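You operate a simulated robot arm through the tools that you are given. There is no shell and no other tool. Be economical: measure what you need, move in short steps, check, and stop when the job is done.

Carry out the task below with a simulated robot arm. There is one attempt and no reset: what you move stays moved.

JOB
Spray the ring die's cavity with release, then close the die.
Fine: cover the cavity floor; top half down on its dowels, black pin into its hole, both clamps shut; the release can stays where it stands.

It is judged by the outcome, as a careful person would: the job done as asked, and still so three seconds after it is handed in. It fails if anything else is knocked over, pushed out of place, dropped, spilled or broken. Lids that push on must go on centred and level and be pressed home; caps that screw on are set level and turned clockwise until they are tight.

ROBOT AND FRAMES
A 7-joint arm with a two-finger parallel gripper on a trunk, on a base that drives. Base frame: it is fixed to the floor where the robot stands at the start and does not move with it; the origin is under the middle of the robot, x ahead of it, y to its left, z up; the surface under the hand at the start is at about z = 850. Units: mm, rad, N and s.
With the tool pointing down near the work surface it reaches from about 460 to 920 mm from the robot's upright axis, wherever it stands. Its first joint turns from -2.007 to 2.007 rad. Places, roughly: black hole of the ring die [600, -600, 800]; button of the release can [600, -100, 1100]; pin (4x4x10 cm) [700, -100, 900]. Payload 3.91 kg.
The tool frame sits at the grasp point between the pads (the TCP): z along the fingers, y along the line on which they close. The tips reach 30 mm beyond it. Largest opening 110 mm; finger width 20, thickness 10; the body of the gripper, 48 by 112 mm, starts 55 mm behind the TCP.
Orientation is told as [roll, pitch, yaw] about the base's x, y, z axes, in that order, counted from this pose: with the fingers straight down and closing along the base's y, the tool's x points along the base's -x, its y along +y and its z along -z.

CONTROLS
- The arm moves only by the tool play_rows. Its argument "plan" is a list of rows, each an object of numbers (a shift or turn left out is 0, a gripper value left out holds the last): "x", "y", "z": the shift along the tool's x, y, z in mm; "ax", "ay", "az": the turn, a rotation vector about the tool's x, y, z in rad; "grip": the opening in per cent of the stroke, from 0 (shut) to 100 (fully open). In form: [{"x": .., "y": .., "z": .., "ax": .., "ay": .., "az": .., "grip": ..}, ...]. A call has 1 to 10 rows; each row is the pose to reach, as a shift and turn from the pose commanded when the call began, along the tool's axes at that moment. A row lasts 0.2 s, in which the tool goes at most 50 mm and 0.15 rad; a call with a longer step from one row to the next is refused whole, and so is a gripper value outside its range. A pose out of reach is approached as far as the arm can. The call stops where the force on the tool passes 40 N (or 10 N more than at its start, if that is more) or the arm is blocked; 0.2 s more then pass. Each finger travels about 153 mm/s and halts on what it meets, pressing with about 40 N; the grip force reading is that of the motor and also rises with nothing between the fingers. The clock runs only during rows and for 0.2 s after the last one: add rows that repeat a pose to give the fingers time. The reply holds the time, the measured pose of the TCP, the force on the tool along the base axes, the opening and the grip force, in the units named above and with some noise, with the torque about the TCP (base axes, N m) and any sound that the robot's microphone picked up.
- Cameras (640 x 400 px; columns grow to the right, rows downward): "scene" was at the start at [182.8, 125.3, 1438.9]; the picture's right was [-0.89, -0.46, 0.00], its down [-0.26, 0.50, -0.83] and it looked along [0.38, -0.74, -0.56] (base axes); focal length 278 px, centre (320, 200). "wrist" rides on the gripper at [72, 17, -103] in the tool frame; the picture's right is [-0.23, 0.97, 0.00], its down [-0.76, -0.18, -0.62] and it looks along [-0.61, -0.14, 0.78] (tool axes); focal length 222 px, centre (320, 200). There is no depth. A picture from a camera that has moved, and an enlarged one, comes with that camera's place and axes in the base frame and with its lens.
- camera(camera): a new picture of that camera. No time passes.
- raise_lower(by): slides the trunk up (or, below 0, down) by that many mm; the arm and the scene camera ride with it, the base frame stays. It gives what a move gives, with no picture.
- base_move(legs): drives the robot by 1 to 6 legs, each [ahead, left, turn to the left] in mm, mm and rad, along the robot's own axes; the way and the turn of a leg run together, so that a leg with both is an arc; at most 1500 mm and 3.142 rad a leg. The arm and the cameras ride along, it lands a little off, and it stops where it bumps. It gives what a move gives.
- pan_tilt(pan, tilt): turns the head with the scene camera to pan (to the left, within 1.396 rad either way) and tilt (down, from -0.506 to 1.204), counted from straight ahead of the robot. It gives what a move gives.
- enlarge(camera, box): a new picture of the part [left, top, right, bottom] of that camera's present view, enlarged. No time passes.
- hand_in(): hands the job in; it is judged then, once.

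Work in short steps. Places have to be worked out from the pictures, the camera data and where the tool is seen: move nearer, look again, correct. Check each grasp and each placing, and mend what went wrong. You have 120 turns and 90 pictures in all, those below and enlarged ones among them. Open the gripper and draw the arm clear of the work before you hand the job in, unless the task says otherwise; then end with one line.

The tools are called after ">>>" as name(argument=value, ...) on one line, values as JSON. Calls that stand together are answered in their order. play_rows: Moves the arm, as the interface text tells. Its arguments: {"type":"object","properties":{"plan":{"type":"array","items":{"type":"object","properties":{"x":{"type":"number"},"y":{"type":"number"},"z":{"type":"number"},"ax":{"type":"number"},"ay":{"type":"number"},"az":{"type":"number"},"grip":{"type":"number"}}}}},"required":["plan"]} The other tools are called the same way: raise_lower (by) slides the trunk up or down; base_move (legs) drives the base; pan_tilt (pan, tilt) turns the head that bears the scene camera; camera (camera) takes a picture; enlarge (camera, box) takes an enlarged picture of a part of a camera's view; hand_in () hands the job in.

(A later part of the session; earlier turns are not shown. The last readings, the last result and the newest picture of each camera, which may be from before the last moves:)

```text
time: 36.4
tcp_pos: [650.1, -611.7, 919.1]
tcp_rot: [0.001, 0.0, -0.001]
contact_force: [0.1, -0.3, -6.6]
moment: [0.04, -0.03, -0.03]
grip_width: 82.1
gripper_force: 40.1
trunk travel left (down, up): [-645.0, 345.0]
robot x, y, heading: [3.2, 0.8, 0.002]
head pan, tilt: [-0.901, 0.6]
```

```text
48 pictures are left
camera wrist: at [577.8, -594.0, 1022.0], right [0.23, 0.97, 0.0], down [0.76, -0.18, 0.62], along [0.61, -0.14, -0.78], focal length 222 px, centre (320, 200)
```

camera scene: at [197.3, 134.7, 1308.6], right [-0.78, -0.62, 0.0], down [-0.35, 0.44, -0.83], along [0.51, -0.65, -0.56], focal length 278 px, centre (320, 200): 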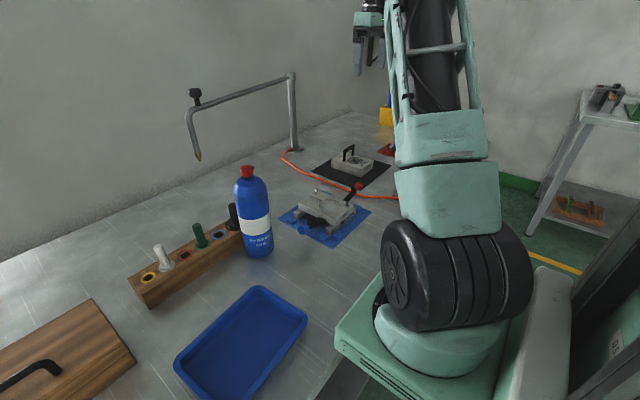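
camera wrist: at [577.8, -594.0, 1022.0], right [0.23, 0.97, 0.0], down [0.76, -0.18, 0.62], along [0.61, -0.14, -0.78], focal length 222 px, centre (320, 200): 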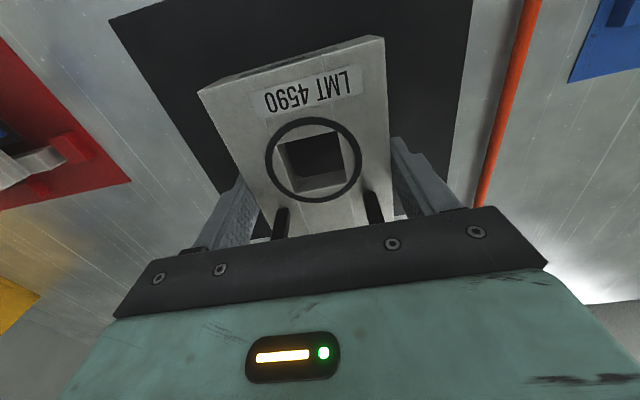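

The block is held level (≈6.6 N). I'll lift it and carry it above the lower half at a safe height.

>>> play_rows(plan=[{"z": -40}, {"z": -80}, {"x": 10, "y": 40, "z": -80}, {"x": 25, "y": 85, "z": -80}, {"x": 40, "y": 130, "z": -80}, {"x": 55, "y": 175, "z": -80}, {"x": 70, "y": 215, "z": -80}, {"x": 82, "y": 245, "z": -80}, {"x": 91, "y": 268, "z": -80}, {"x": 91, "y": 268, "z": -80}])

>>> play_rows(plan=[{"z": 30}, {"z": 52}, {"z": 52}])

>>> enlarge(camera="scene", box=[275, 155, 375, 250])

>>> camera(camera="wrist")

```text
time: 38.5
tcp_pos: [559.8, -342.1, 999.9]
tcp_rot: [-0.001, 0.0, 0.0]
contact_force: [0.0, -0.1, -6.7]
moment: [0.0, 0.06, 0.0]
grip_width: 82.0
gripper_force: 40.2
trunk travel left (down, up): [-645.0, 345.0]
robot x, y, heading: [0.1, -2.3, -0.001]
head pan, tilt: [-0.901, 0.6]
```

```text
time: 39.4
tcp_pos: [558.8, -343.0, 946.7]
tcp_rot: [0.0, 0.001, -0.001]
contact_force: [-0.3, 0.5, -7.6]
moment: [0.02, -0.03, 0.0]
grip_width: 82.3
gripper_force: 40.5
trunk travel left (down, up): [-645.0, 345.0]
robot x, y, heading: [3.1, -2.6, -0.001]
head pan, tilt: [-0.901, 0.6]
```

```text
4.21 times, centred on (325, 202) of scene
camera zoom: at [197.4, 134.7, 1308.5], right [-0.78, -0.62, 0.0], down [-0.35, 0.44, -0.82], along [0.51, -0.65, -0.57], focal length 1171 px, centre (299, 190)
```

zoom: 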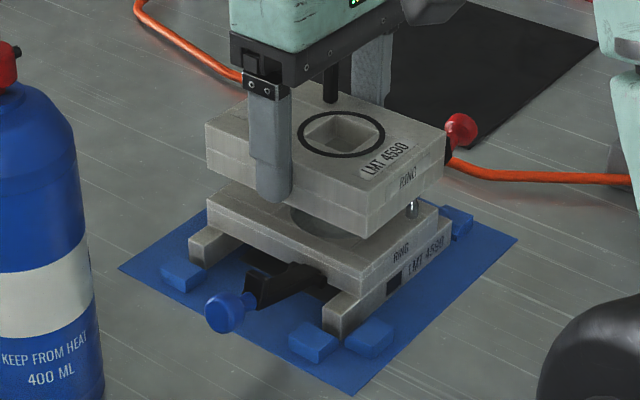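

```text
46 pictures are left
camera wrist: at [486.6, -327.2, 1049.9], right [0.23, 0.97, 0.0], down [0.76, -0.18, 0.62], along [0.61, -0.14, -0.78], focal length 222 px, centre (320, 200)
```

wrist: 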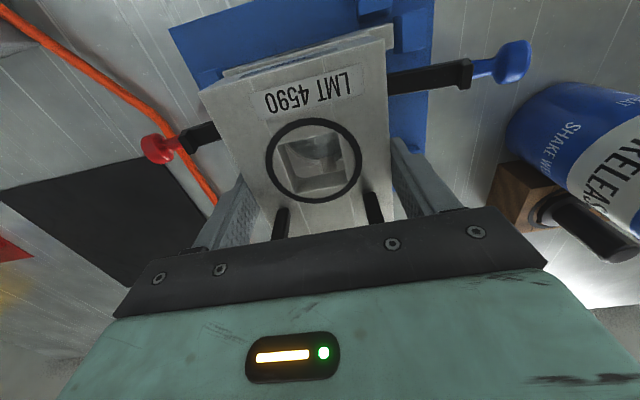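

Nearly aligned. I'll zoom tightly on the gap to compare the two halves' corners.

>>> enlarge(camera="scene", box=[300, 185, 350, 225])

>>> enlarge(camera="wrist", box=[190, 10, 420, 150])

```text
10.00 times, centred on (325, 205) of scene
camera zoom: at [197.4, 134.7, 1308.5], right [-0.78, -0.62, 0.0], down [-0.35, 0.44, -0.82], along [0.51, -0.65, -0.57], focal length 2781 px, centre (270, 150)
```

zoom: 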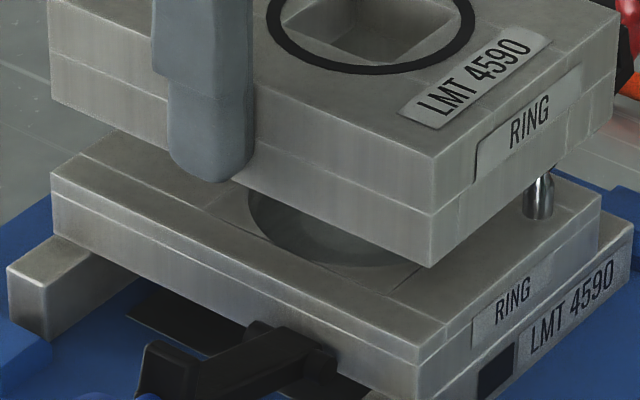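

```text
2.78 times, centred on (305, 80) of wrist
camera zoom: at [486.6, -327.2, 1049.9], right [0.23, 0.97, 0.0], down [0.76, -0.18, 0.62], along [0.61, -0.14, -0.78], focal length 618 px, centre (362, 534)
```

zoom: 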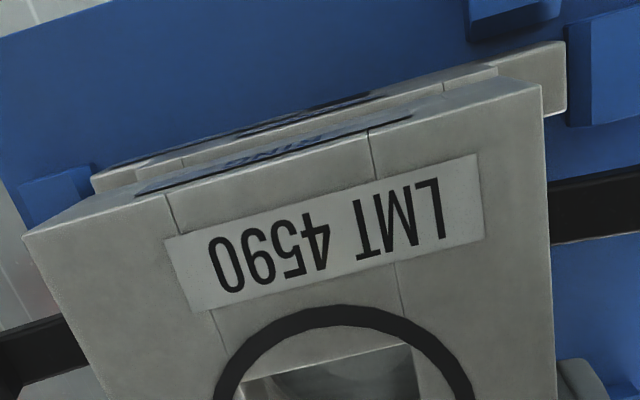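

The lower half sits roughly 2 mm further to +y and about 0.7 mm to +x than the block. I'll correct that and lower to just above the dowels.

>>> play_rows(plan=[{"x": -0.7, "y": 2, "z": 5}, {"x": -0.7, "y": 2, "z": 10}, {"x": -0.7, "y": 2, "z": 10}])

>>> enlarge(camera="scene", box=[300, 185, 350, 225])

```text
time: 40.1
tcp_pos: [558.4, -342.9, 938.1]
tcp_rot: [-0.001, 0.001, -0.001]
contact_force: [0.9, 0.2, -6.4]
moment: [0.02, 0.02, -0.02]
grip_width: 81.9
gripper_force: 40.0
trunk travel left (down, up): [-645.0, 345.0]
robot x, y, heading: [1.5, 3.4, -0.005]
head pan, tilt: [-0.901, 0.6]
```

```text
10.00 times, centred on (325, 205) of scene
camera zoom: at [197.5, 134.6, 1308.5], right [-0.78, -0.62, 0.0], down [-0.35, 0.44, -0.82], along [0.51, -0.65, -0.57], focal length 2781 px, centre (270, 150)
```

zoom: 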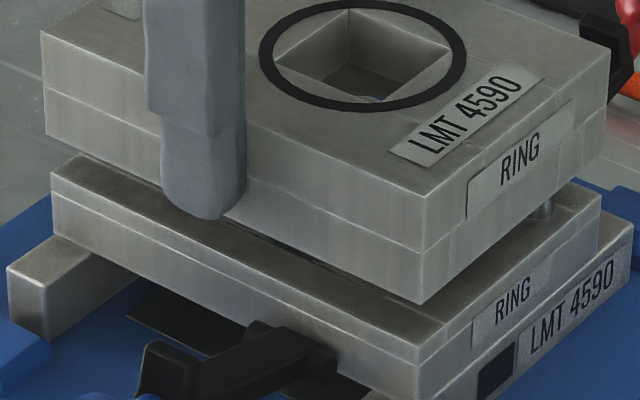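

Aligned across the scene view. Checking the other direction with the wrist view.

>>> enlarge(camera="wrist", box=[190, 10, 420, 150])

>>> enlarge(camera="wrist", box=[260, 110, 370, 210])

```text
2.78 times, centred on (305, 80) of wrist
camera zoom: at [487.0, -324.7, 1040.2], right [0.23, 0.97, 0.0], down [0.76, -0.18, 0.62], along [0.61, -0.14, -0.78], focal length 618 px, centre (362, 534)
```

zoom: 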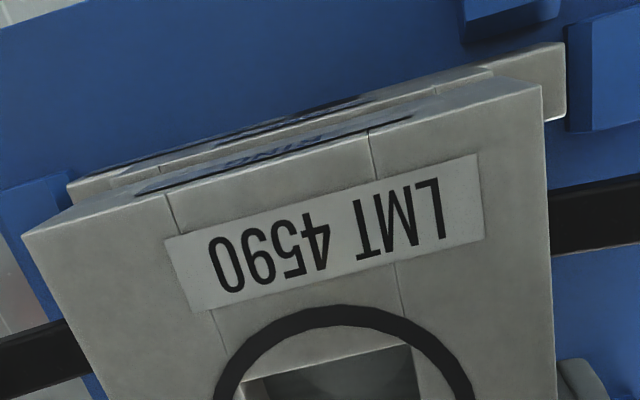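

```text
4.00 times, centred on (315, 160) of wrist
camera zoom: at [487.0, -324.7, 1040.2], right [0.23, 0.97, 0.0], down [0.76, -0.18, 0.62], along [0.61, -0.14, -0.78], focal length 888 px, centre (340, 360)
```

zoom: 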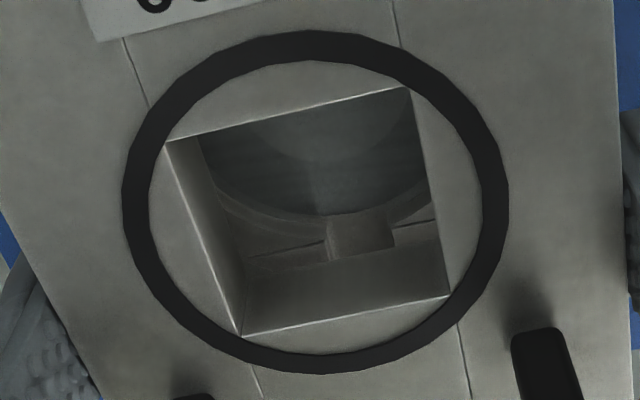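

Channel and hole line up within about 1 mm in both directions. Lowering slowly onto the dowels.

>>> play_rows(plan=[{"z": 2}, {"z": 4}, {"z": 6}, {"z": 8}, {"z": 10}])

```text
time: 41.4
tcp_pos: [558.5, -340.9, 927.3]
tcp_rot: [-0.001, 0.002, 0.001]
contact_force: [-0.6, -0.4, -7.1]
moment: [0.0, -0.01, 0.02]
grip_width: 81.7
gripper_force: 39.7
trunk travel left (down, up): [-645.0, 345.0]
robot x, y, heading: [0.1, -1.4, 0.001]
head pan, tilt: [-0.901, 0.6]
```

No resistance; the dowel tips should be entering. Continuing in small steps.

>>> play_rows(plan=[{"z": 2}, {"z": 4}, {"z": 6}, {"z": 7}, {"z": 8}])

>>> enlarge(camera="scene", box=[300, 185, 350, 225])

```text
time: 42.5
tcp_pos: [560.6, -340.9, 921.9]
tcp_rot: [-0.004, -0.004, 0.0]
contact_force: [0.3, -3.5, 31.9]
moment: [0.25, -0.05, 0.72]
grip_width: 81.8
gripper_force: 39.8
trunk travel left (down, up): [-645.0, 345.0]
robot x, y, heading: [0.8, 1.4, -0.001]
head pan, tilt: [-0.901, 0.6]
```

```text
10.00 times, centred on (325, 205) of scene
camera zoom: at [196.3, 135.1, 1308.8], right [-0.78, -0.62, 0.0], down [-0.35, 0.44, -0.83], along [0.51, -0.65, -0.56], focal length 2781 px, centre (270, 150)
```

zoom: 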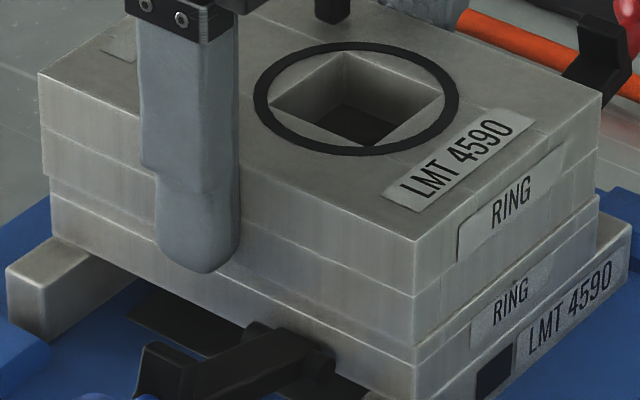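

It has come down onto the lower half (resistance at full depth, edges meeting). I'll relax the push, release gently, and check the seating.

>>> play_rows(plan=[{"z": -2}, {"z": -2, "grip": 80}, {"z": -2, "grip": 90}, {"z": -2, "grip": 90}])

>>> enlarge(camera="scene", box=[300, 185, 350, 225])

```text
time: 43.5
tcp_pos: [559.7, -339.9, 921.0]
tcp_rot: [0.001, -0.001, -0.001]
contact_force: [0.5, -0.4, -0.3]
moment: [-0.01, -0.01, 0.01]
grip_width: 98.8
gripper_force: 0.1
trunk travel left (down, up): [-645.0, 345.0]
robot x, y, heading: [-0.4, -0.4, -0.0]
head pan, tilt: [-0.901, 0.6]
```

```text
10.00 times, centred on (325, 205) of scene
camera zoom: at [197.3, 134.8, 1308.4], right [-0.78, -0.62, 0.0], down [-0.35, 0.44, -0.83], along [0.51, -0.65, -0.56], focal length 2781 px, centre (270, 150)
```

zoom: 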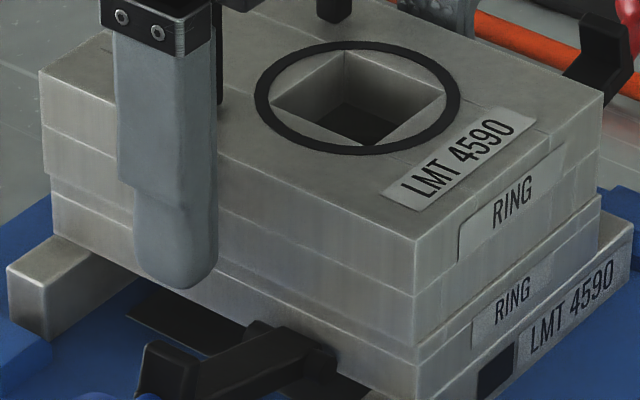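

Top half is seated flush on its dowels. I withdraw straight up (handle stays between the fingers until clear).

>>> play_rows(plan=[{"z": -20}, {"z": -50}, {"z": -90}, {"z": -130}, {"z": -170}, {"z": -200}, {"z": -200}])

>>> camera(camera="wrist")

```text
time: 45.1
tcp_pos: [558.6, -342.0, 1121.3]
tcp_rot: [0.0, -0.001, 0.0]
contact_force: [0.2, 0.3, 0.4]
moment: [0.02, -0.05, 0.0]
grip_width: 98.9
gripper_force: 0.0
trunk travel left (down, up): [-645.0, 345.0]
robot x, y, heading: [2.0, -2.5, 0.0]
head pan, tilt: [-0.901, 0.6]
```

```text
38 pictures are left
camera wrist: at [486.8, -325.1, 1224.1], right [0.23, 0.97, 0.0], down [0.76, -0.18, 0.62], along [0.61, -0.14, -0.78], focal length 222 px, centre (320, 200)
```

wrist: 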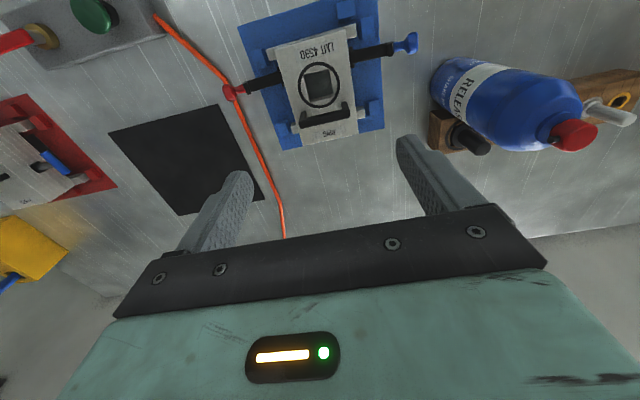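

Die looks properly closed. Now I turn the hand by 180° (so that the wrist camera housing stays clear of the can when I fetch the black pin behind it).

>>> play_rows(plan=[{"az": 0.15, "grip": 45}, {"az": 0.3}, {"az": 0.45}, {"az": 0.6}, {"az": 0.75}, {"az": 0.9}, {"az": 1.05}, {"az": 1.2}, {"az": 1.35}, {"az": 1.5}])

>>> play_rows(plan=[{"az": 0.15}, {"az": 0.3}, {"az": 0.45}, {"az": 0.6}, {"az": 0.75}, {"az": 0.9}, {"az": 1.05}, {"az": 1.2}, {"az": 1.35}, {"az": 1.5}])

```text
time: 47.4
tcp_pos: [560.9, -339.5, 1121.2]
tcp_rot: [-0.001, 0.0, -1.501]
contact_force: [-0.5, 0.7, 0.0]
moment: [-0.02, -0.03, -0.04]
grip_width: 49.7
gripper_force: 0.1
trunk travel left (down, up): [-645.0, 345.0]
robot x, y, heading: [-0.6, 1.6, -0.003]
head pan, tilt: [-0.901, 0.6]
```

```text
time: 49.5
tcp_pos: [559.2, -340.9, 1121.7]
tcp_rot: [0.0, 0.001, -3.002]
contact_force: [-0.5, 1.0, -0.7]
moment: [0.01, -0.03, 0.0]
grip_width: 49.5
gripper_force: 0.0
trunk travel left (down, up): [-645.0, 345.0]
robot x, y, heading: [-1.6, -0.6, -0.0]
head pan, tilt: [-0.901, 0.6]
```

>>> play_rows(plan=[{"az": 0.07}, {"az": 0.14}, {"az": 0.14}])

>>> play_rows(plan=[{"x": 30, "y": -30, "z": -10}, {"x": 60, "y": -60, "z": -10}, {"x": 85, "y": -95, "z": -10}, {"x": 100, "y": -135, "z": -10}, {"x": 108, "y": -175, "z": -10}, {"x": 110, "y": -209, "z": -10}, {"x": 110, "y": -209, "z": -10}])

>>> camera(camera="wrist")

```text
time: 50.4
tcp_pos: [559.3, -340.1, 1120.7]
tcp_rot: [0.002, 0.001, -3.139]
contact_force: [0.4, -0.1, 0.7]
moment: [0.01, 0.01, 0.0]
grip_width: 49.7
gripper_force: 0.0
trunk travel left (down, up): [-645.0, 345.0]
robot x, y, heading: [-1.0, 1.4, 0.002]
head pan, tilt: [-0.901, 0.6]
```

```text
time: 52.0
tcp_pos: [667.0, -131.5, 1130.7]
tcp_rot: [-0.001, 0.0, -3.14]
contact_force: [0.4, 0.3, 0.5]
moment: [-0.03, 0.0, 0.0]
grip_width: 49.5
gripper_force: 0.1
trunk travel left (down, up): [-645.0, 345.0]
robot x, y, heading: [-0.9, -1.5, -0.002]
head pan, tilt: [-0.901, 0.6]
```

```text
37 pictures are left
camera wrist: at [740.9, -148.6, 1233.1], right [-0.23, -0.97, 0.0], down [-0.76, 0.18, 0.62], along [-0.61, 0.14, -0.78], focal length 222 px, centre (320, 200)
```

wrist: 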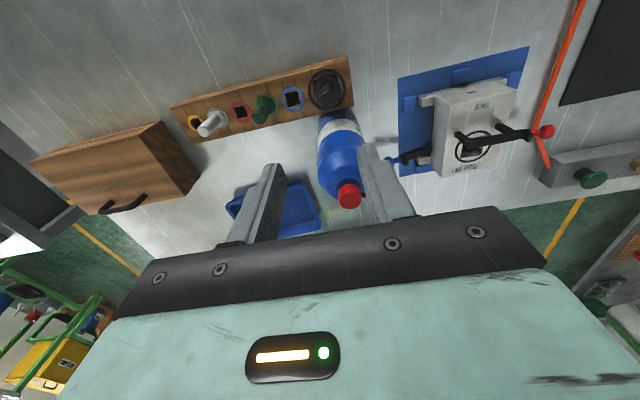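

>>> enlarge(camera="wrist", box=[260, 50, 380, 150])

```text
4.00 times, centred on (320, 100) of wrist
camera zoom: at [740.9, -148.6, 1233.1], right [-0.23, -0.97, 0.0], down [-0.76, 0.18, 0.62], along [-0.61, 0.14, -0.78], focal length 888 px, centre (320, 600)
```

zoom: 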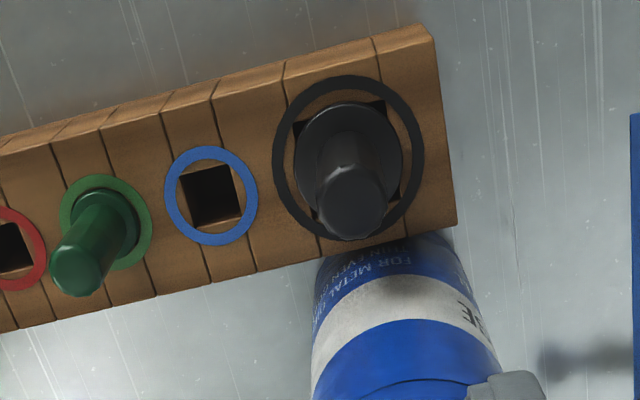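

The black pin's axis is about (666.5,-142), knob Ø≈24 mm, top z≈950. I'll shift over it and lower to just above, then verify.

>>> play_rows(plan=[{"x": -2.5, "y": 9.8, "z": 20}, {"x": -2.5, "y": 9.8, "z": 60}, {"x": -2.5, "y": 9.8, "z": 100}, {"x": -2.5, "y": 9.8, "z": 140}, {"x": -2.5, "y": 9.8, "z": 140}])

>>> camera(camera="wrist")

>>> enlarge(camera="scene", box=[200, 120, 300, 260])

```text
time: 53.1
tcp_pos: [666.0, -141.5, 990.6]
tcp_rot: [0.0, 0.0, -3.14]
contact_force: [0.1, 1.1, 0.3]
moment: [0.03, 0.0, -0.01]
grip_width: 49.5
gripper_force: 0.0
trunk travel left (down, up): [-645.0, 345.0]
robot x, y, heading: [1.6, 0.3, -0.001]
head pan, tilt: [-0.901, 0.6]
```

```text
35 pictures are left
camera wrist: at [738.4, -158.4, 1094.1], right [-0.23, -0.97, 0.0], down [-0.76, 0.18, 0.62], along [-0.61, 0.14, -0.78], focal length 222 px, centre (320, 200)
```

wrist: 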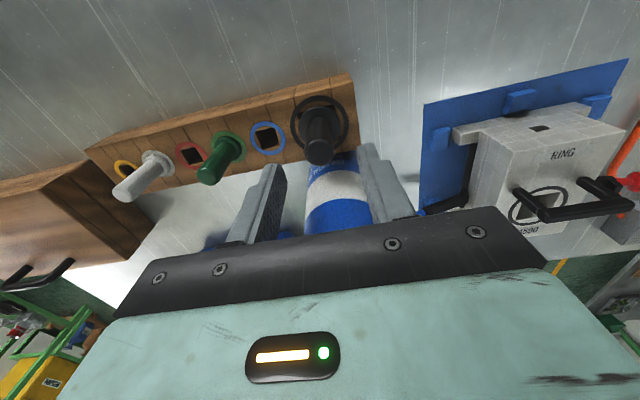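

```text
2.86 times, centred on (250, 190) of scene
camera zoom: at [197.2, 134.8, 1308.5], right [-0.78, -0.62, 0.0], down [-0.35, 0.44, -0.83], along [0.51, -0.65, -0.56], focal length 795 px, centre (520, 229)
```

zoom: 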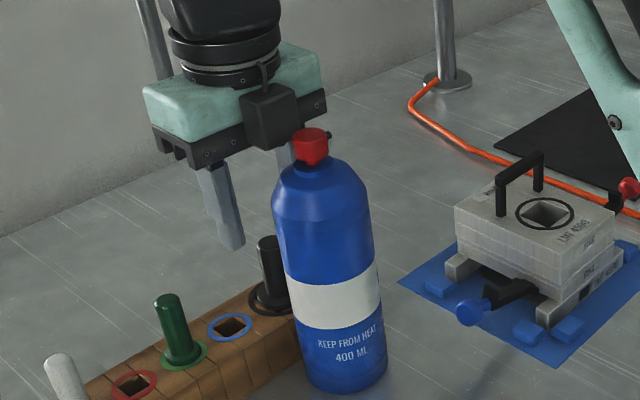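

There is a dark housing on the gripper close to the can's cap; I need to see how near before going lower.

>>> enlarge(camera="scene", box=[245, 125, 325, 185])

```text
6.67 times, centred on (285, 155) of scene
camera zoom: at [197.2, 134.8, 1308.5], right [-0.78, -0.62, 0.0], down [-0.35, 0.44, -0.83], along [0.51, -0.65, -0.56], focal length 1854 px, centre (553, 500)
```

zoom: 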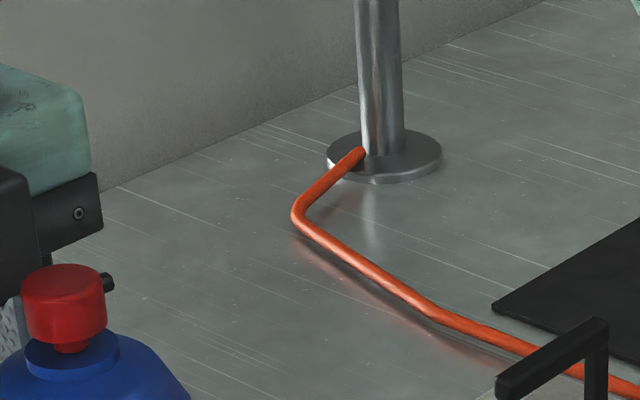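

>>> enlarge(camera="scene", box=[200, 120, 280, 180])

```text
6.67 times, centred on (240, 150) of scene
camera zoom: at [197.2, 134.8, 1308.5], right [-0.78, -0.62, 0.0], down [-0.35, 0.44, -0.83], along [0.51, -0.65, -0.56], focal length 1854 px, centre (853, 533)
```

zoom: 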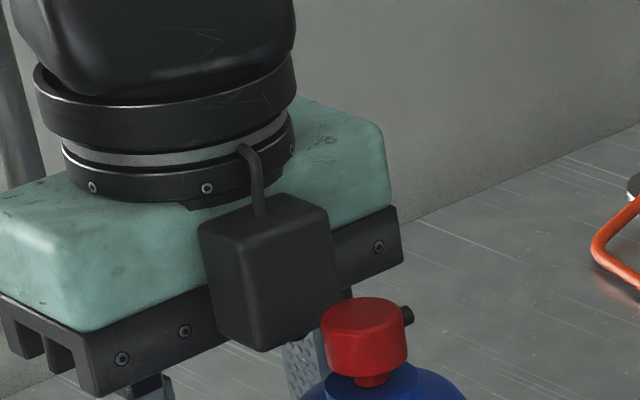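

A cable box on the gripper's -x side would come near the can's shoulder, so I'll grip only the top ~20 mm of the knob, offset 3 mm away from the can. Lowering to z≈962 and looking again.

>>> play_rows(plan=[{"x": 3}, {"x": 3, "z": 10}, {"x": 3, "z": 20}, {"x": 3, "z": 28}, {"x": 3, "z": 28}])

>>> enlarge(camera="scene", box=[200, 140, 280, 200])

>>> enlarge(camera="wrist", box=[220, 70, 420, 230])

```text
time: 54.4
tcp_pos: [670.3, -141.5, 963.5]
tcp_rot: [0.0, 0.0, -3.14]
contact_force: [1.0, 0.8, 2.0]
moment: [-0.05, 0.14, 0.04]
grip_width: 49.4
gripper_force: 0.0
trunk travel left (down, up): [-645.0, 345.0]
robot x, y, heading: [0.5, -0.6, -0.0]
head pan, tilt: [-0.901, 0.6]
```

```text
6.67 times, centred on (240, 170) of scene
camera zoom: at [197.3, 134.8, 1308.5], right [-0.78, -0.62, 0.0], down [-0.35, 0.44, -0.83], along [0.51, -0.65, -0.56], focal length 1854 px, centre (853, 400)
```

zoom: 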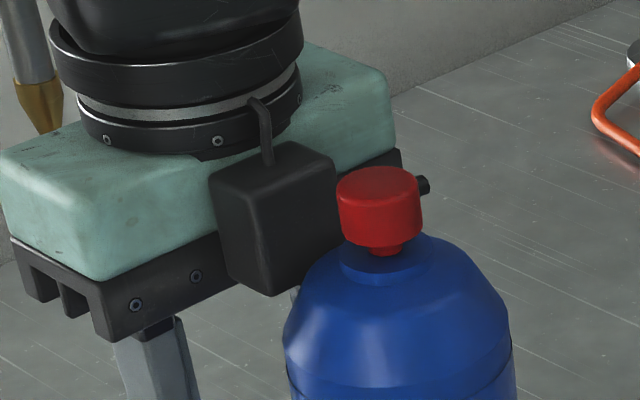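

```text
2.50 times, centred on (320, 150) of wrist
camera zoom: at [742.3, -158.2, 1066.5], right [-0.22, -0.97, 0.0], down [-0.76, 0.18, 0.62], along [-0.61, 0.14, -0.78], focal length 555 px, centre (320, 325)
```

zoom: 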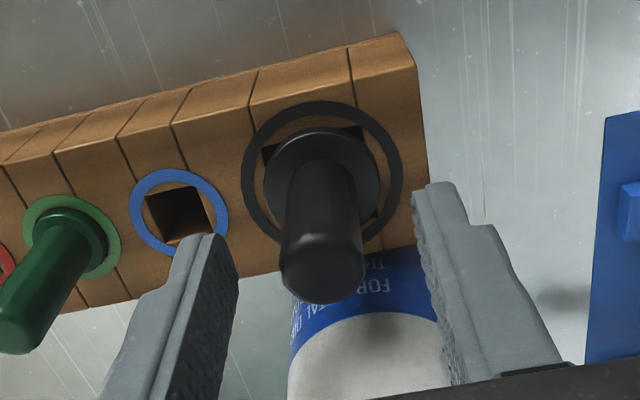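

A light contact (about 2 N with a moment) suggests the box just touches the can's shoulder. I'll back up, lean the hand 0.15 rad away from the can, and then come back down.

>>> play_rows(plan=[{"z": -10}, {"z": -10, "ay": -0.08}, {"z": -10, "ay": -0.15}, {"z": -4, "ay": -0.15}, {"z": 0, "ay": -0.15}, {"z": 0, "ay": -0.15}])

>>> camera(camera="scene")

>>> enlarge(camera="scene", box=[200, 140, 280, 200])

```text
time: 55.8
tcp_pos: [669.3, -139.8, 962.9]
tcp_rot: [0.0, -0.15, -3.141]
contact_force: [0.5, -0.5, 0.0]
moment: [-0.01, -0.01, -0.03]
grip_width: 49.6
gripper_force: 0.1
trunk travel left (down, up): [-645.0, 345.0]
robot x, y, heading: [-1.3, -1.7, 0.001]
head pan, tilt: [-0.901, 0.6]
```

```text
29 pictures are left
camera scene: at [197.3, 134.8, 1308.5], right [-0.78, -0.62, 0.0], down [-0.35, 0.44, -0.83], along [0.51, -0.65, -0.56], focal length 278 px, centre (320, 200)
```

scene: 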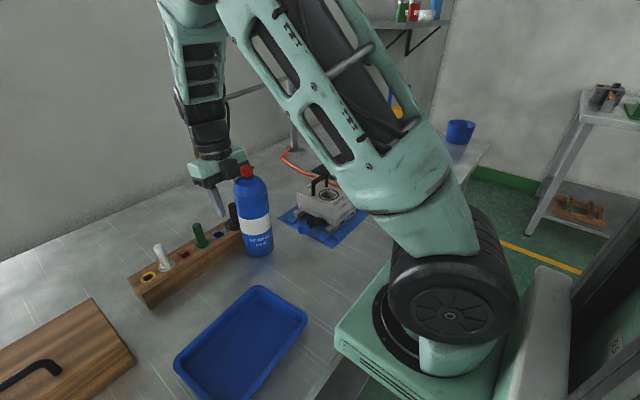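

```text
6.67 times, centred on (240, 170) of scene
camera zoom: at [197.3, 134.8, 1308.5], right [-0.78, -0.62, 0.0], down [-0.35, 0.44, -0.83], along [0.51, -0.65, -0.56], focal length 1854 px, centre (853, 400)
```

zoom: 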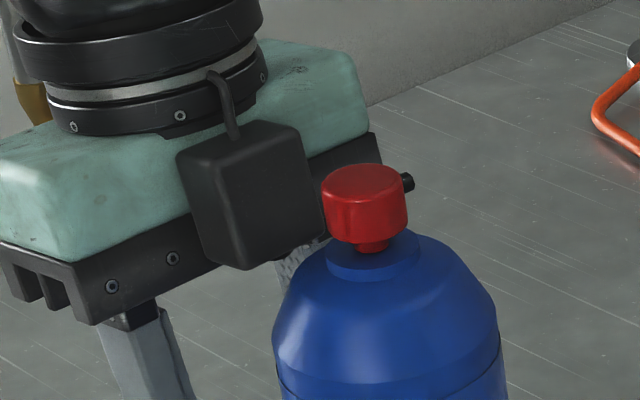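

The can is upright in its original spot and the box is clear now. Closing on the knob.

>>> play_rows(plan=[{"z": 3}, {"z": 3, "grip": 20}, {"z": 3, "grip": 5}, {"z": 3, "grip": 5}, {"z": 3, "grip": 5}])

>>> enlarge(camera="wrist", box=[220, 70, 420, 230])

```text
time: 57.0
tcp_pos: [669.5, -140.4, 961.4]
tcp_rot: [0.0, -0.15, -3.14]
contact_force: [0.2, -0.8, 0.3]
moment: [-0.04, -0.04, -0.03]
grip_width: 20.2
gripper_force: 39.9
trunk travel left (down, up): [-645.0, 345.0]
robot x, y, heading: [-2.5, -5.3, 0.007]
head pan, tilt: [-0.901, 0.6]
```

```text
2.50 times, centred on (320, 150) of wrist
camera zoom: at [756.4, -157.3, 1051.4], right [-0.22, -0.97, 0.03], down [-0.66, 0.18, 0.73], along [-0.72, 0.14, -0.68], focal length 555 px, centre (320, 325)
```

zoom: 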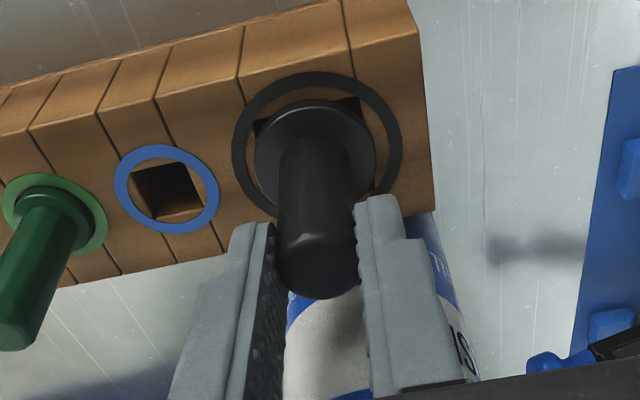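

Gripped at 20 mm width. Lifting straight up a little and checking.

>>> play_rows(plan=[{"x": -1.5, "z": -9.9}, {"x": -3, "z": -19.8}, {"x": -4.5, "z": -29.7}, {"x": -4.5, "z": -29.7}])

>>> camera(camera="wrist")

```text
time: 58.0
tcp_pos: [669.3, -140.1, 990.3]
tcp_rot: [-0.001, -0.149, -3.139]
contact_force: [-0.3, -0.4, -0.6]
moment: [-0.01, -0.01, 0.0]
grip_width: 20.3
gripper_force: 39.9
trunk travel left (down, up): [-645.0, 345.0]
robot x, y, heading: [-1.0, -2.7, 0.002]
head pan, tilt: [-0.901, 0.6]
```

```text
26 pictures are left
camera wrist: at [755.9, -157.5, 1081.7], right [-0.22, -0.97, 0.03], down [-0.66, 0.18, 0.73], along [-0.72, 0.14, -0.68], focal length 222 px, centre (320, 200)
```

wrist: 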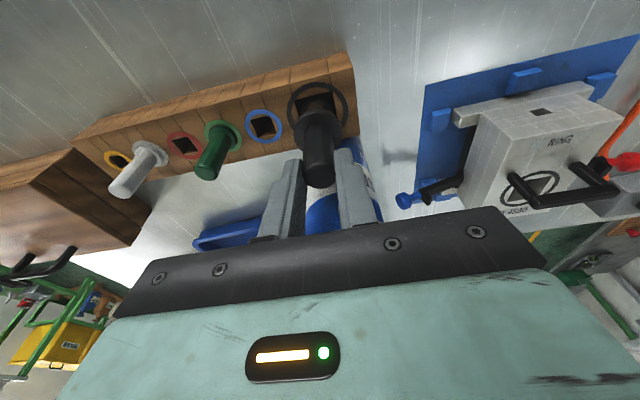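

The pin came up cleanly, nearly weightless. Continue straight up, then around the can's far side towards the die.

>>> play_rows(plan=[{"x": -6, "z": -40}, {"x": -12, "z": -79}, {"x": -14.2, "z": -94}, {"x": -14.2, "y": 45, "z": -94}, {"x": -14.2, "y": 90, "z": -94}, {"x": -14.2, "y": 135, "z": -94}, {"x": -14.2, "y": 170, "z": -94}, {"x": -14.2, "y": 200, "z": -94}, {"x": -14.2, "y": 200, "z": -94}])

>>> play_rows(plan=[{"x": -40, "z": -6}, {"x": -80, "z": -12}, {"x": -115, "z": -17.5}, {"x": -120, "z": -18}, {"x": -120, "z": -18}])

>>> camera(camera="wrist")

>>> enlarge(camera="scene", box=[260, 130, 380, 250])

```text
time: 60.0
tcp_pos: [669.3, -342.7, 1087.2]
tcp_rot: [-0.001, -0.151, -3.14]
contact_force: [-0.4, 0.5, -0.4]
moment: [0.04, 0.03, -0.05]
grip_width: 20.7
gripper_force: 39.9
trunk travel left (down, up): [-645.0, 345.0]
robot x, y, heading: [-1.5, 1.1, 0.004]
head pan, tilt: [-0.901, 0.6]
```

```text
time: 61.1
tcp_pos: [553.6, -342.5, 1120.7]
tcp_rot: [0.0, -0.15, -3.14]
contact_force: [0.1, -0.2, -0.6]
moment: [0.05, -0.02, 0.02]
grip_width: 20.3
gripper_force: 40.1
trunk travel left (down, up): [-645.0, 345.0]
robot x, y, heading: [0.6, -0.0, 0.001]
head pan, tilt: [-0.901, 0.6]
```

```text
25 pictures are left
camera wrist: at [640.4, -359.7, 1212.8], right [-0.22, -0.97, 0.03], down [-0.66, 0.18, 0.73], along [-0.72, 0.14, -0.68], focal length 222 px, centre (320, 200)
```

wrist: 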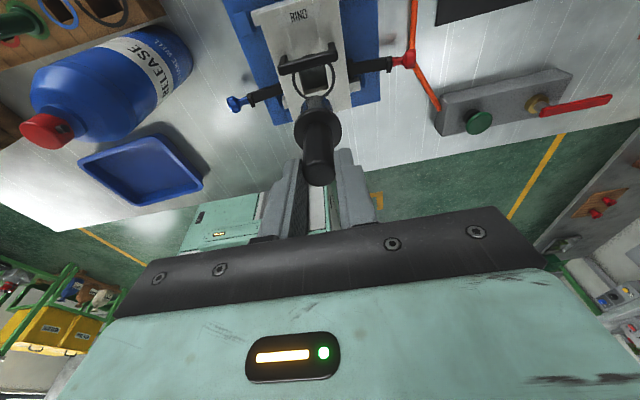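

```text
3.33 times, centred on (320, 190) of scene
camera zoom: at [197.3, 134.7, 1308.5], right [-0.78, -0.62, 0.0], down [-0.35, 0.44, -0.83], along [0.51, -0.65, -0.56], focal length 927 px, centre (320, 233)
```

zoom: 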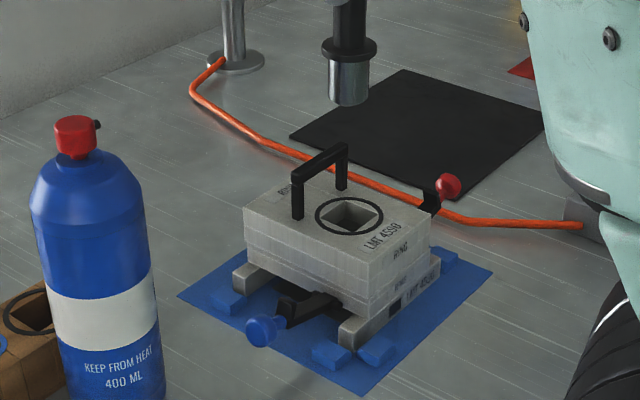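

The pin has a square-ended shank and hangs straight. I'll shift to the hole (≈545,-340.5) and lower to just above it.

>>> play_rows(plan=[{"x": -3, "y": -1, "z": 20}, {"x": 1, "y": -2, "z": 50}, {"x": 6.5, "y": -2, "z": 79.9}, {"x": 6.5, "y": -2, "z": 79.9}])

>>> enlarge(camera="scene", box=[290, 155, 370, 215])

>>> enlarge(camera="wrist", box=[250, 40, 390, 200])

```text
time: 62.1
tcp_pos: [548.9, -340.6, 1040.3]
tcp_rot: [-0.001, -0.15, -3.141]
contact_force: [0.2, 0.4, -1.2]
moment: [-0.01, 0.01, 0.0]
grip_width: 20.5
gripper_force: 39.9
trunk travel left (down, up): [-645.0, 345.0]
robot x, y, heading: [-1.6, -2.6, 0.003]
head pan, tilt: [-0.901, 0.6]
```

```text
6.67 times, centred on (330, 185) of scene
camera zoom: at [197.2, 134.8, 1308.5], right [-0.78, -0.62, 0.0], down [-0.35, 0.44, -0.83], along [0.51, -0.65, -0.56], focal length 1854 px, centre (253, 300)
```

zoom: 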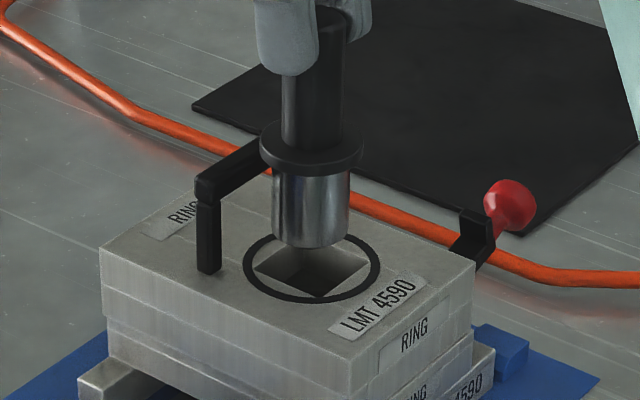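

```text
2.50 times, centred on (320, 120) of wrist
camera zoom: at [636.1, -356.6, 1132.0], right [-0.22, -0.97, 0.03], down [-0.66, 0.18, 0.73], along [-0.72, 0.14, -0.68], focal length 555 px, centre (320, 400)
```

zoom: 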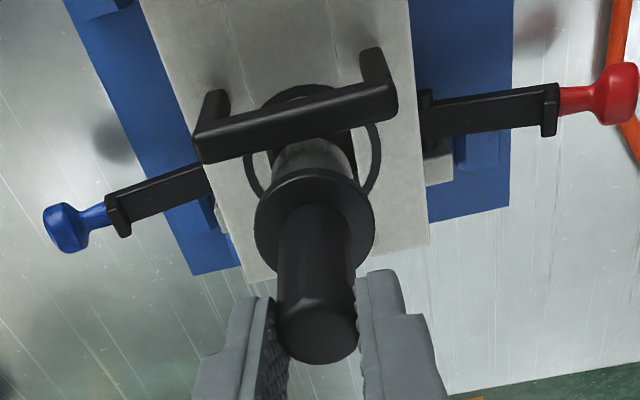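

Pin and hole are centred within about 1 mm from both views. Lowering gently into the hole while watching the force.

>>> play_rows(plan=[{"x": 1.5, "y": 0.5, "z": 9.9}, {"x": 2.4, "y": 0.5, "z": 15.8}, {"x": 3, "y": 0.5, "z": 19.8}, {"x": 3.6, "y": 0.5, "z": 23.7}, {"x": 4.2, "y": 0.5, "z": 27.7}, {"x": 4.2, "y": 0.5, "z": 27.7}])

>>> enlarge(camera="scene", box=[290, 155, 370, 215])

```text
time: 63.5
tcp_pos: [547.9, -338.6, 1013.8]
tcp_rot: [-0.001, -0.149, -3.141]
contact_force: [-0.1, -1.0, -0.4]
moment: [0.01, 0.03, -0.01]
grip_width: 20.3
gripper_force: 40.2
trunk travel left (down, up): [-645.0, 345.0]
robot x, y, heading: [-0.1, -0.2, -0.0]
head pan, tilt: [-0.901, 0.6]
```

```text
6.67 times, centred on (330, 185) of scene
camera zoom: at [197.3, 134.8, 1308.5], right [-0.78, -0.62, 0.0], down [-0.35, 0.44, -0.83], along [0.51, -0.65, -0.56], focal length 1854 px, centre (253, 300)
```

zoom: 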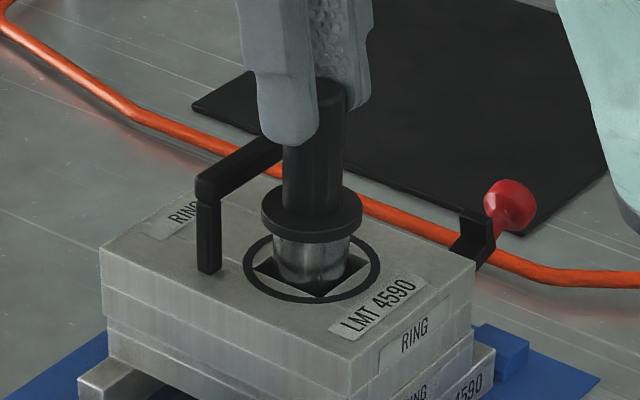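

The shank is entering the hole without force. Continuing down until the flange seats.

>>> play_rows(plan=[{"x": 1.2, "z": 7.9}, {"x": 2.2, "z": 14.8}, {"x": 3, "z": 19.8}, {"x": 3.6, "z": 23.7}, {"x": 4.2, "z": 27.7}, {"x": 4.8, "z": 31.7}])

>>> enlarge(camera="scene", box=[290, 155, 370, 215])

```text
time: 65.0
tcp_pos: [548.2, -338.8, 981.8]
tcp_rot: [-0.002, -0.147, -3.142]
contact_force: [0.7, 1.0, 24.3]
moment: [-0.25, 0.02, -0.02]
grip_width: 20.3
gripper_force: 39.9
trunk travel left (down, up): [-645.0, 345.0]
robot x, y, heading: [1.2, -2.7, 0.002]
head pan, tilt: [-0.901, 0.6]
```

```text
6.67 times, centred on (330, 185) of scene
camera zoom: at [196.6, 135.3, 1308.7], right [-0.78, -0.62, 0.0], down [-0.35, 0.44, -0.83], along [0.51, -0.65, -0.56], focal length 1854 px, centre (253, 300)
```

zoom: 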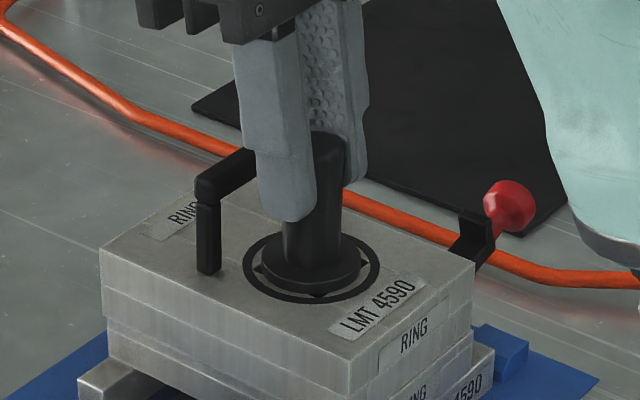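

The flange is down on the die around the hole. I release the pin, rise, and level the hand.

>>> play_rows(plan=[{"x": -0.3, "z": -2}, {"x": -0.3, "z": -2, "grip": 35}, {"x": -0.3, "z": -2, "grip": 45}, {"x": -6, "z": -40}, {"x": -12, "z": -80}, {"x": -18, "z": -120}, {"x": -21, "z": -140}, {"x": -21, "z": -140, "ay": 0.08}, {"x": -21, "z": -140, "ay": 0.15}, {"x": -21, "z": -140, "ay": 0.15}])

>>> play_rows(plan=[{"az": -0.15}, {"az": -0.3}, {"az": -0.45}, {"az": -0.6}, {"az": -0.75}, {"az": -0.9}, {"az": -1.05}, {"az": -1.2}, {"az": -1.35}, {"az": -1.5}])

>>> play_rows(plan=[{"az": -0.07}, {"az": -0.07}])

>>> camera(camera="wrist")

>>> enlarge(camera="scene", box=[270, 150, 380, 250])

```text
time: 67.2
tcp_pos: [546.7, -339.1, 1123.6]
tcp_rot: [0.001, 0.0, -3.141]
contact_force: [0.1, -0.4, -0.1]
moment: [0.03, -0.01, -0.04]
grip_width: 49.4
gripper_force: 0.0
trunk travel left (down, up): [-645.0, 345.0]
robot x, y, heading: [-2.2, 2.1, 0.001]
head pan, tilt: [-0.901, 0.6]
```

```text
time: 69.3
tcp_pos: [548.3, -339.3, 1123.4]
tcp_rot: [0.0, 0.0, -1.637]
contact_force: [-0.5, -0.4, -0.7]
moment: [0.01, -0.06, 0.0]
grip_width: 49.4
gripper_force: 0.0
trunk travel left (down, up): [-645.0, 345.0]
robot x, y, heading: [1.5, -1.8, 0.002]
head pan, tilt: [-0.901, 0.6]
```

```text
time: 70.0
tcp_pos: [547.7, -338.8, 1123.4]
tcp_rot: [0.0, 0.001, -1.57]
contact_force: [0.6, 0.2, 0.4]
moment: [0.01, 0.0, 0.0]
grip_width: 49.7
gripper_force: 0.1
trunk travel left (down, up): [-645.0, 345.0]
robot x, y, heading: [1.1, 0.6, -0.0]
head pan, tilt: [-0.901, 0.6]
```

```text
19 pictures are left
camera wrist: at [564.7, -267.0, 1226.0], right [0.97, -0.22, 0.0], down [-0.18, -0.76, 0.62], along [-0.14, -0.61, -0.78], focal length 222 px, centre (320, 200)
```

wrist: 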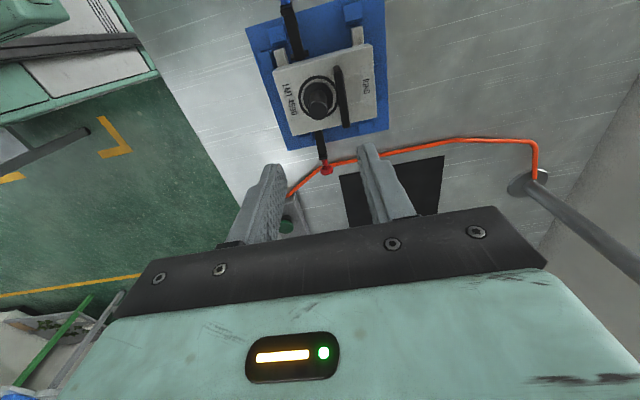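

```text
4.00 times, centred on (325, 200) of scene
camera zoom: at [197.3, 134.8, 1308.5], right [-0.78, -0.62, 0.0], down [-0.35, 0.44, -0.83], along [0.51, -0.65, -0.56], focal length 1112 px, centre (300, 200)
```

zoom: 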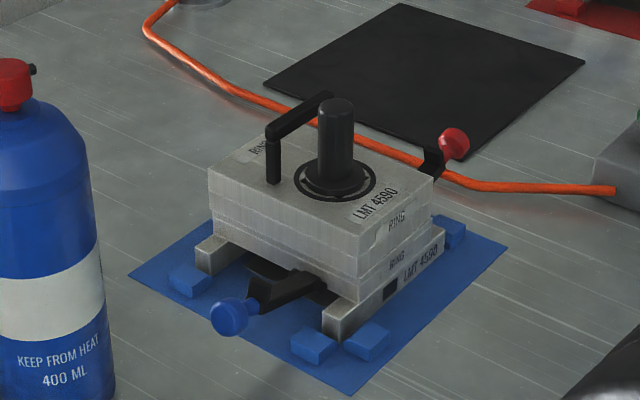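

Pin is seated. Now the clamps: I estimate the red knob at (531.5,-460,897) and the blue knob at (530,-225,897). I move above the red knob to refine.

>>> play_rows(plan=[{"x": -45, "y": -8}, {"x": -90, "y": -16, "z": 10}, {"x": -121, "y": -16, "z": 50}, {"x": -121, "y": -16, "z": 95}, {"x": -121, "y": -16, "z": 135}, {"x": -121, "y": -16, "z": 150}, {"x": -121, "y": -16, "z": 150}])

>>> enlarge(camera="wrist", box=[220, 50, 420, 230])

```text
refused: row 3 steps farther than a row can; nothing moved
```

```text
2.22 times, centred on (320, 140) of wrist
camera zoom: at [564.7, -267.0, 1226.0], right [0.97, -0.22, 0.0], down [-0.18, -0.76, 0.62], along [-0.14, -0.61, -0.78], focal length 494 px, centre (320, 333)
```

zoom: 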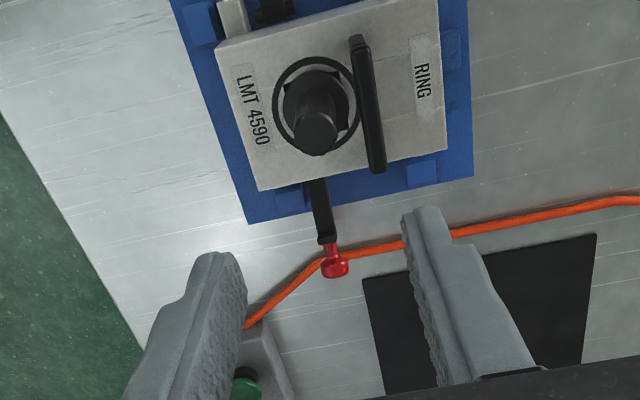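

One row was too long; retrying with shorter steps.

>>> play_rows(plan=[{"x": -45, "y": -8}, {"x": -88, "y": -16, "z": 10}, {"x": -115, "y": -16, "z": 40}, {"x": -121, "y": -16, "z": 85}, {"x": -121, "y": -16, "z": 125}, {"x": -121, "y": -16, "z": 150}, {"x": -121, "y": -16, "z": 150}])

>>> enlarge(camera="wrist", box=[220, 50, 420, 230])

```text
time: 71.5
tcp_pos: [530.1, -459.4, 972.5]
tcp_rot: [0.001, 0.0, -1.569]
contact_force: [-0.1, -0.2, 0.2]
moment: [0.0, -0.02, -0.01]
grip_width: 49.7
gripper_force: 0.0
trunk travel left (down, up): [-645.0, 345.0]
robot x, y, heading: [1.8, 1.3, 0.002]
head pan, tilt: [-0.901, 0.6]
```

```text
2.22 times, centred on (320, 140) of wrist
camera zoom: at [547.5, -387.3, 1075.9], right [0.97, -0.23, 0.0], down [-0.18, -0.76, 0.62], along [-0.14, -0.61, -0.78], focal length 494 px, centre (320, 333)
```

zoom: 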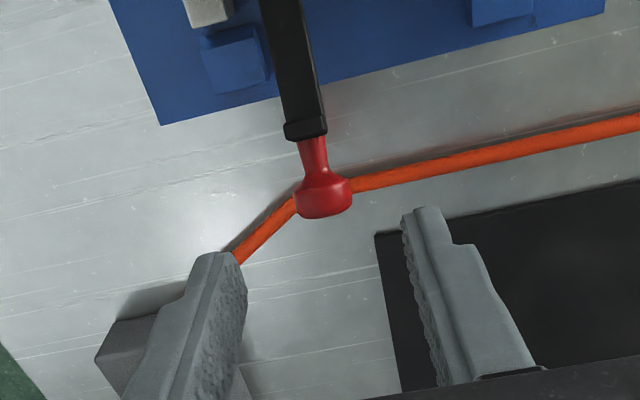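

The knob's centre works out at about (531,-465,890). I shift 5 mm, lower so the pads straddle it, and grip.

>>> play_rows(plan=[{"x": -5, "y": 1, "z": 30}, {"x": -5, "y": 1, "z": 55}, {"x": -5, "y": 1, "z": 69}, {"x": -5, "y": 1, "z": 69, "grip": 15}, {"x": -5, "y": 1, "z": 69, "grip": 8}, {"x": -5, "y": 1, "z": 69, "grip": 8}])

>>> enlarge(camera="wrist", box=[220, 50, 420, 230])

```text
time: 73.0
tcp_pos: [533.1, -466.3, 904.2]
tcp_rot: [0.0, 0.0, -1.569]
contact_force: [-1.1, -2.4, 0.6]
moment: [-0.51, 0.03, 0.06]
grip_width: 20.7
gripper_force: 40.2
trunk travel left (down, up): [-645.0, 345.0]
robot x, y, heading: [-1.1, -2.1, 0.002]
head pan, tilt: [-0.901, 0.6]
```

```text
2.22 times, centred on (320, 140) of wrist
camera zoom: at [550.1, -393.9, 1006.7], right [0.97, -0.23, 0.0], down [-0.18, -0.76, 0.62], along [-0.14, -0.61, -0.78], focal length 494 px, centre (320, 333)
```

zoom: 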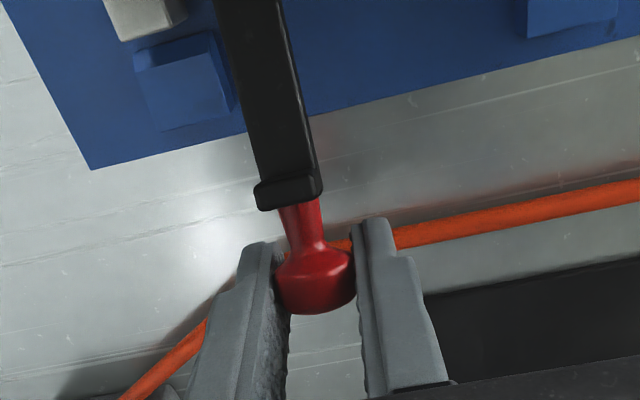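

Knob is held. I start swinging it up along an arc about the estimated hinge (y≈-385, z≈866), reading forces as I go.

>>> play_rows(plan=[{"x": 2, "z": -5.5}, {"x": 4.1, "z": -10.9}, {"x": 6.8, "z": -16}, {"x": 9.7, "z": -21.1}])

```text
time: 74.0
tcp_pos: [532.6, -457.9, 925.2]
tcp_rot: [-0.001, -0.001, -1.57]
contact_force: [-1.8, -7.5, -7.4]
moment: [-1.11, 0.02, -0.05]
grip_width: 20.7
gripper_force: 39.8
trunk travel left (down, up): [-645.0, 345.0]
robot x, y, heading: [-1.9, -2.7, 0.002]
head pan, tilt: [-0.901, 0.6]
```

Moving well with modest resistance. Continuing the arc.

>>> play_rows(plan=[{"x": 3, "z": -5}, {"x": 6, "z": -9.4}, {"x": 10, "z": -13.7}, {"x": 14.2, "z": -17.6}, {"x": 18.7, "z": -21}])

>>> enlarge(camera="scene", box=[300, 140, 400, 230])

```text
time: 75.2
tcp_pos: [533.5, -439.1, 946.0]
tcp_rot: [0.0, 0.001, -1.572]
contact_force: [-3.8, -22.8, 3.4]
moment: [-0.79, 0.06, -0.05]
grip_width: 20.7
gripper_force: 40.0
trunk travel left (down, up): [-645.0, 345.0]
robot x, y, heading: [-3.9, 1.6, 0.002]
head pan, tilt: [-0.901, 0.6]
```

```text
4.44 times, centred on (350, 185) of scene
camera zoom: at [197.0, 133.6, 1308.7], right [-0.78, -0.62, 0.0], down [-0.35, 0.44, -0.82], along [0.51, -0.65, -0.57], focal length 1236 px, centre (187, 267)
```

zoom: 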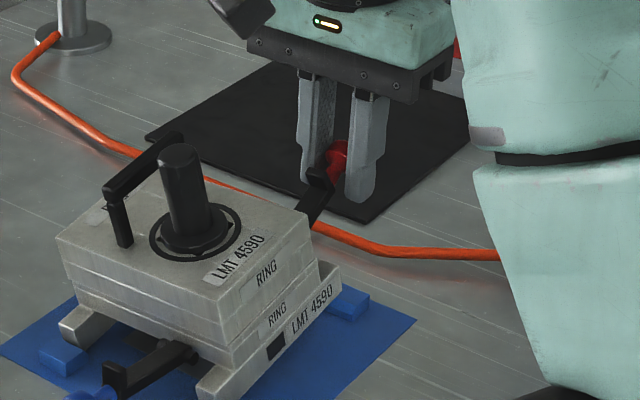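

Outward radial force is building, so the true arc is a bit wider; I'll rise a little to relieve it, then carry on.

>>> play_rows(plan=[{"x": -1, "z": -4}, {"x": 0, "z": -7}, {"x": 0, "z": -7}])

```text
time: 76.0
tcp_pos: [533.0, -434.9, 950.8]
tcp_rot: [-0.001, 0.004, -1.568]
contact_force: [-2.9, -6.5, -7.7]
moment: [-1.01, 0.1, 0.07]
grip_width: 20.6
gripper_force: 40.4
trunk travel left (down, up): [-645.0, 345.0]
robot x, y, heading: [-0.4, 1.5, 0.002]
head pan, tilt: [-0.901, 0.6]
```

Fitting the points gives the hinge at about (y -384, z 871), radius 84 mm. Continuing on that arc.

>>> play_rows(plan=[{"x": 5, "z": -3.5}, {"x": 10, "z": -6.7}, {"x": 15, "z": -9.5}, {"x": 20.5, "z": -11.9}, {"x": 26, "z": -14}, {"x": 31.7, "z": -15.5}])

```text
time: 77.3
tcp_pos: [532.9, -407.1, 968.8]
tcp_rot: [0.0, -0.001, -1.571]
contact_force: [0.0, -23.2, 9.9]
moment: [-0.73, 0.74, -0.15]
grip_width: 14.5
gripper_force: 40.6
trunk travel left (down, up): [-645.0, 345.0]
robot x, y, heading: [1.3, -0.4, -0.002]
head pan, tilt: [-0.901, 0.6]
```

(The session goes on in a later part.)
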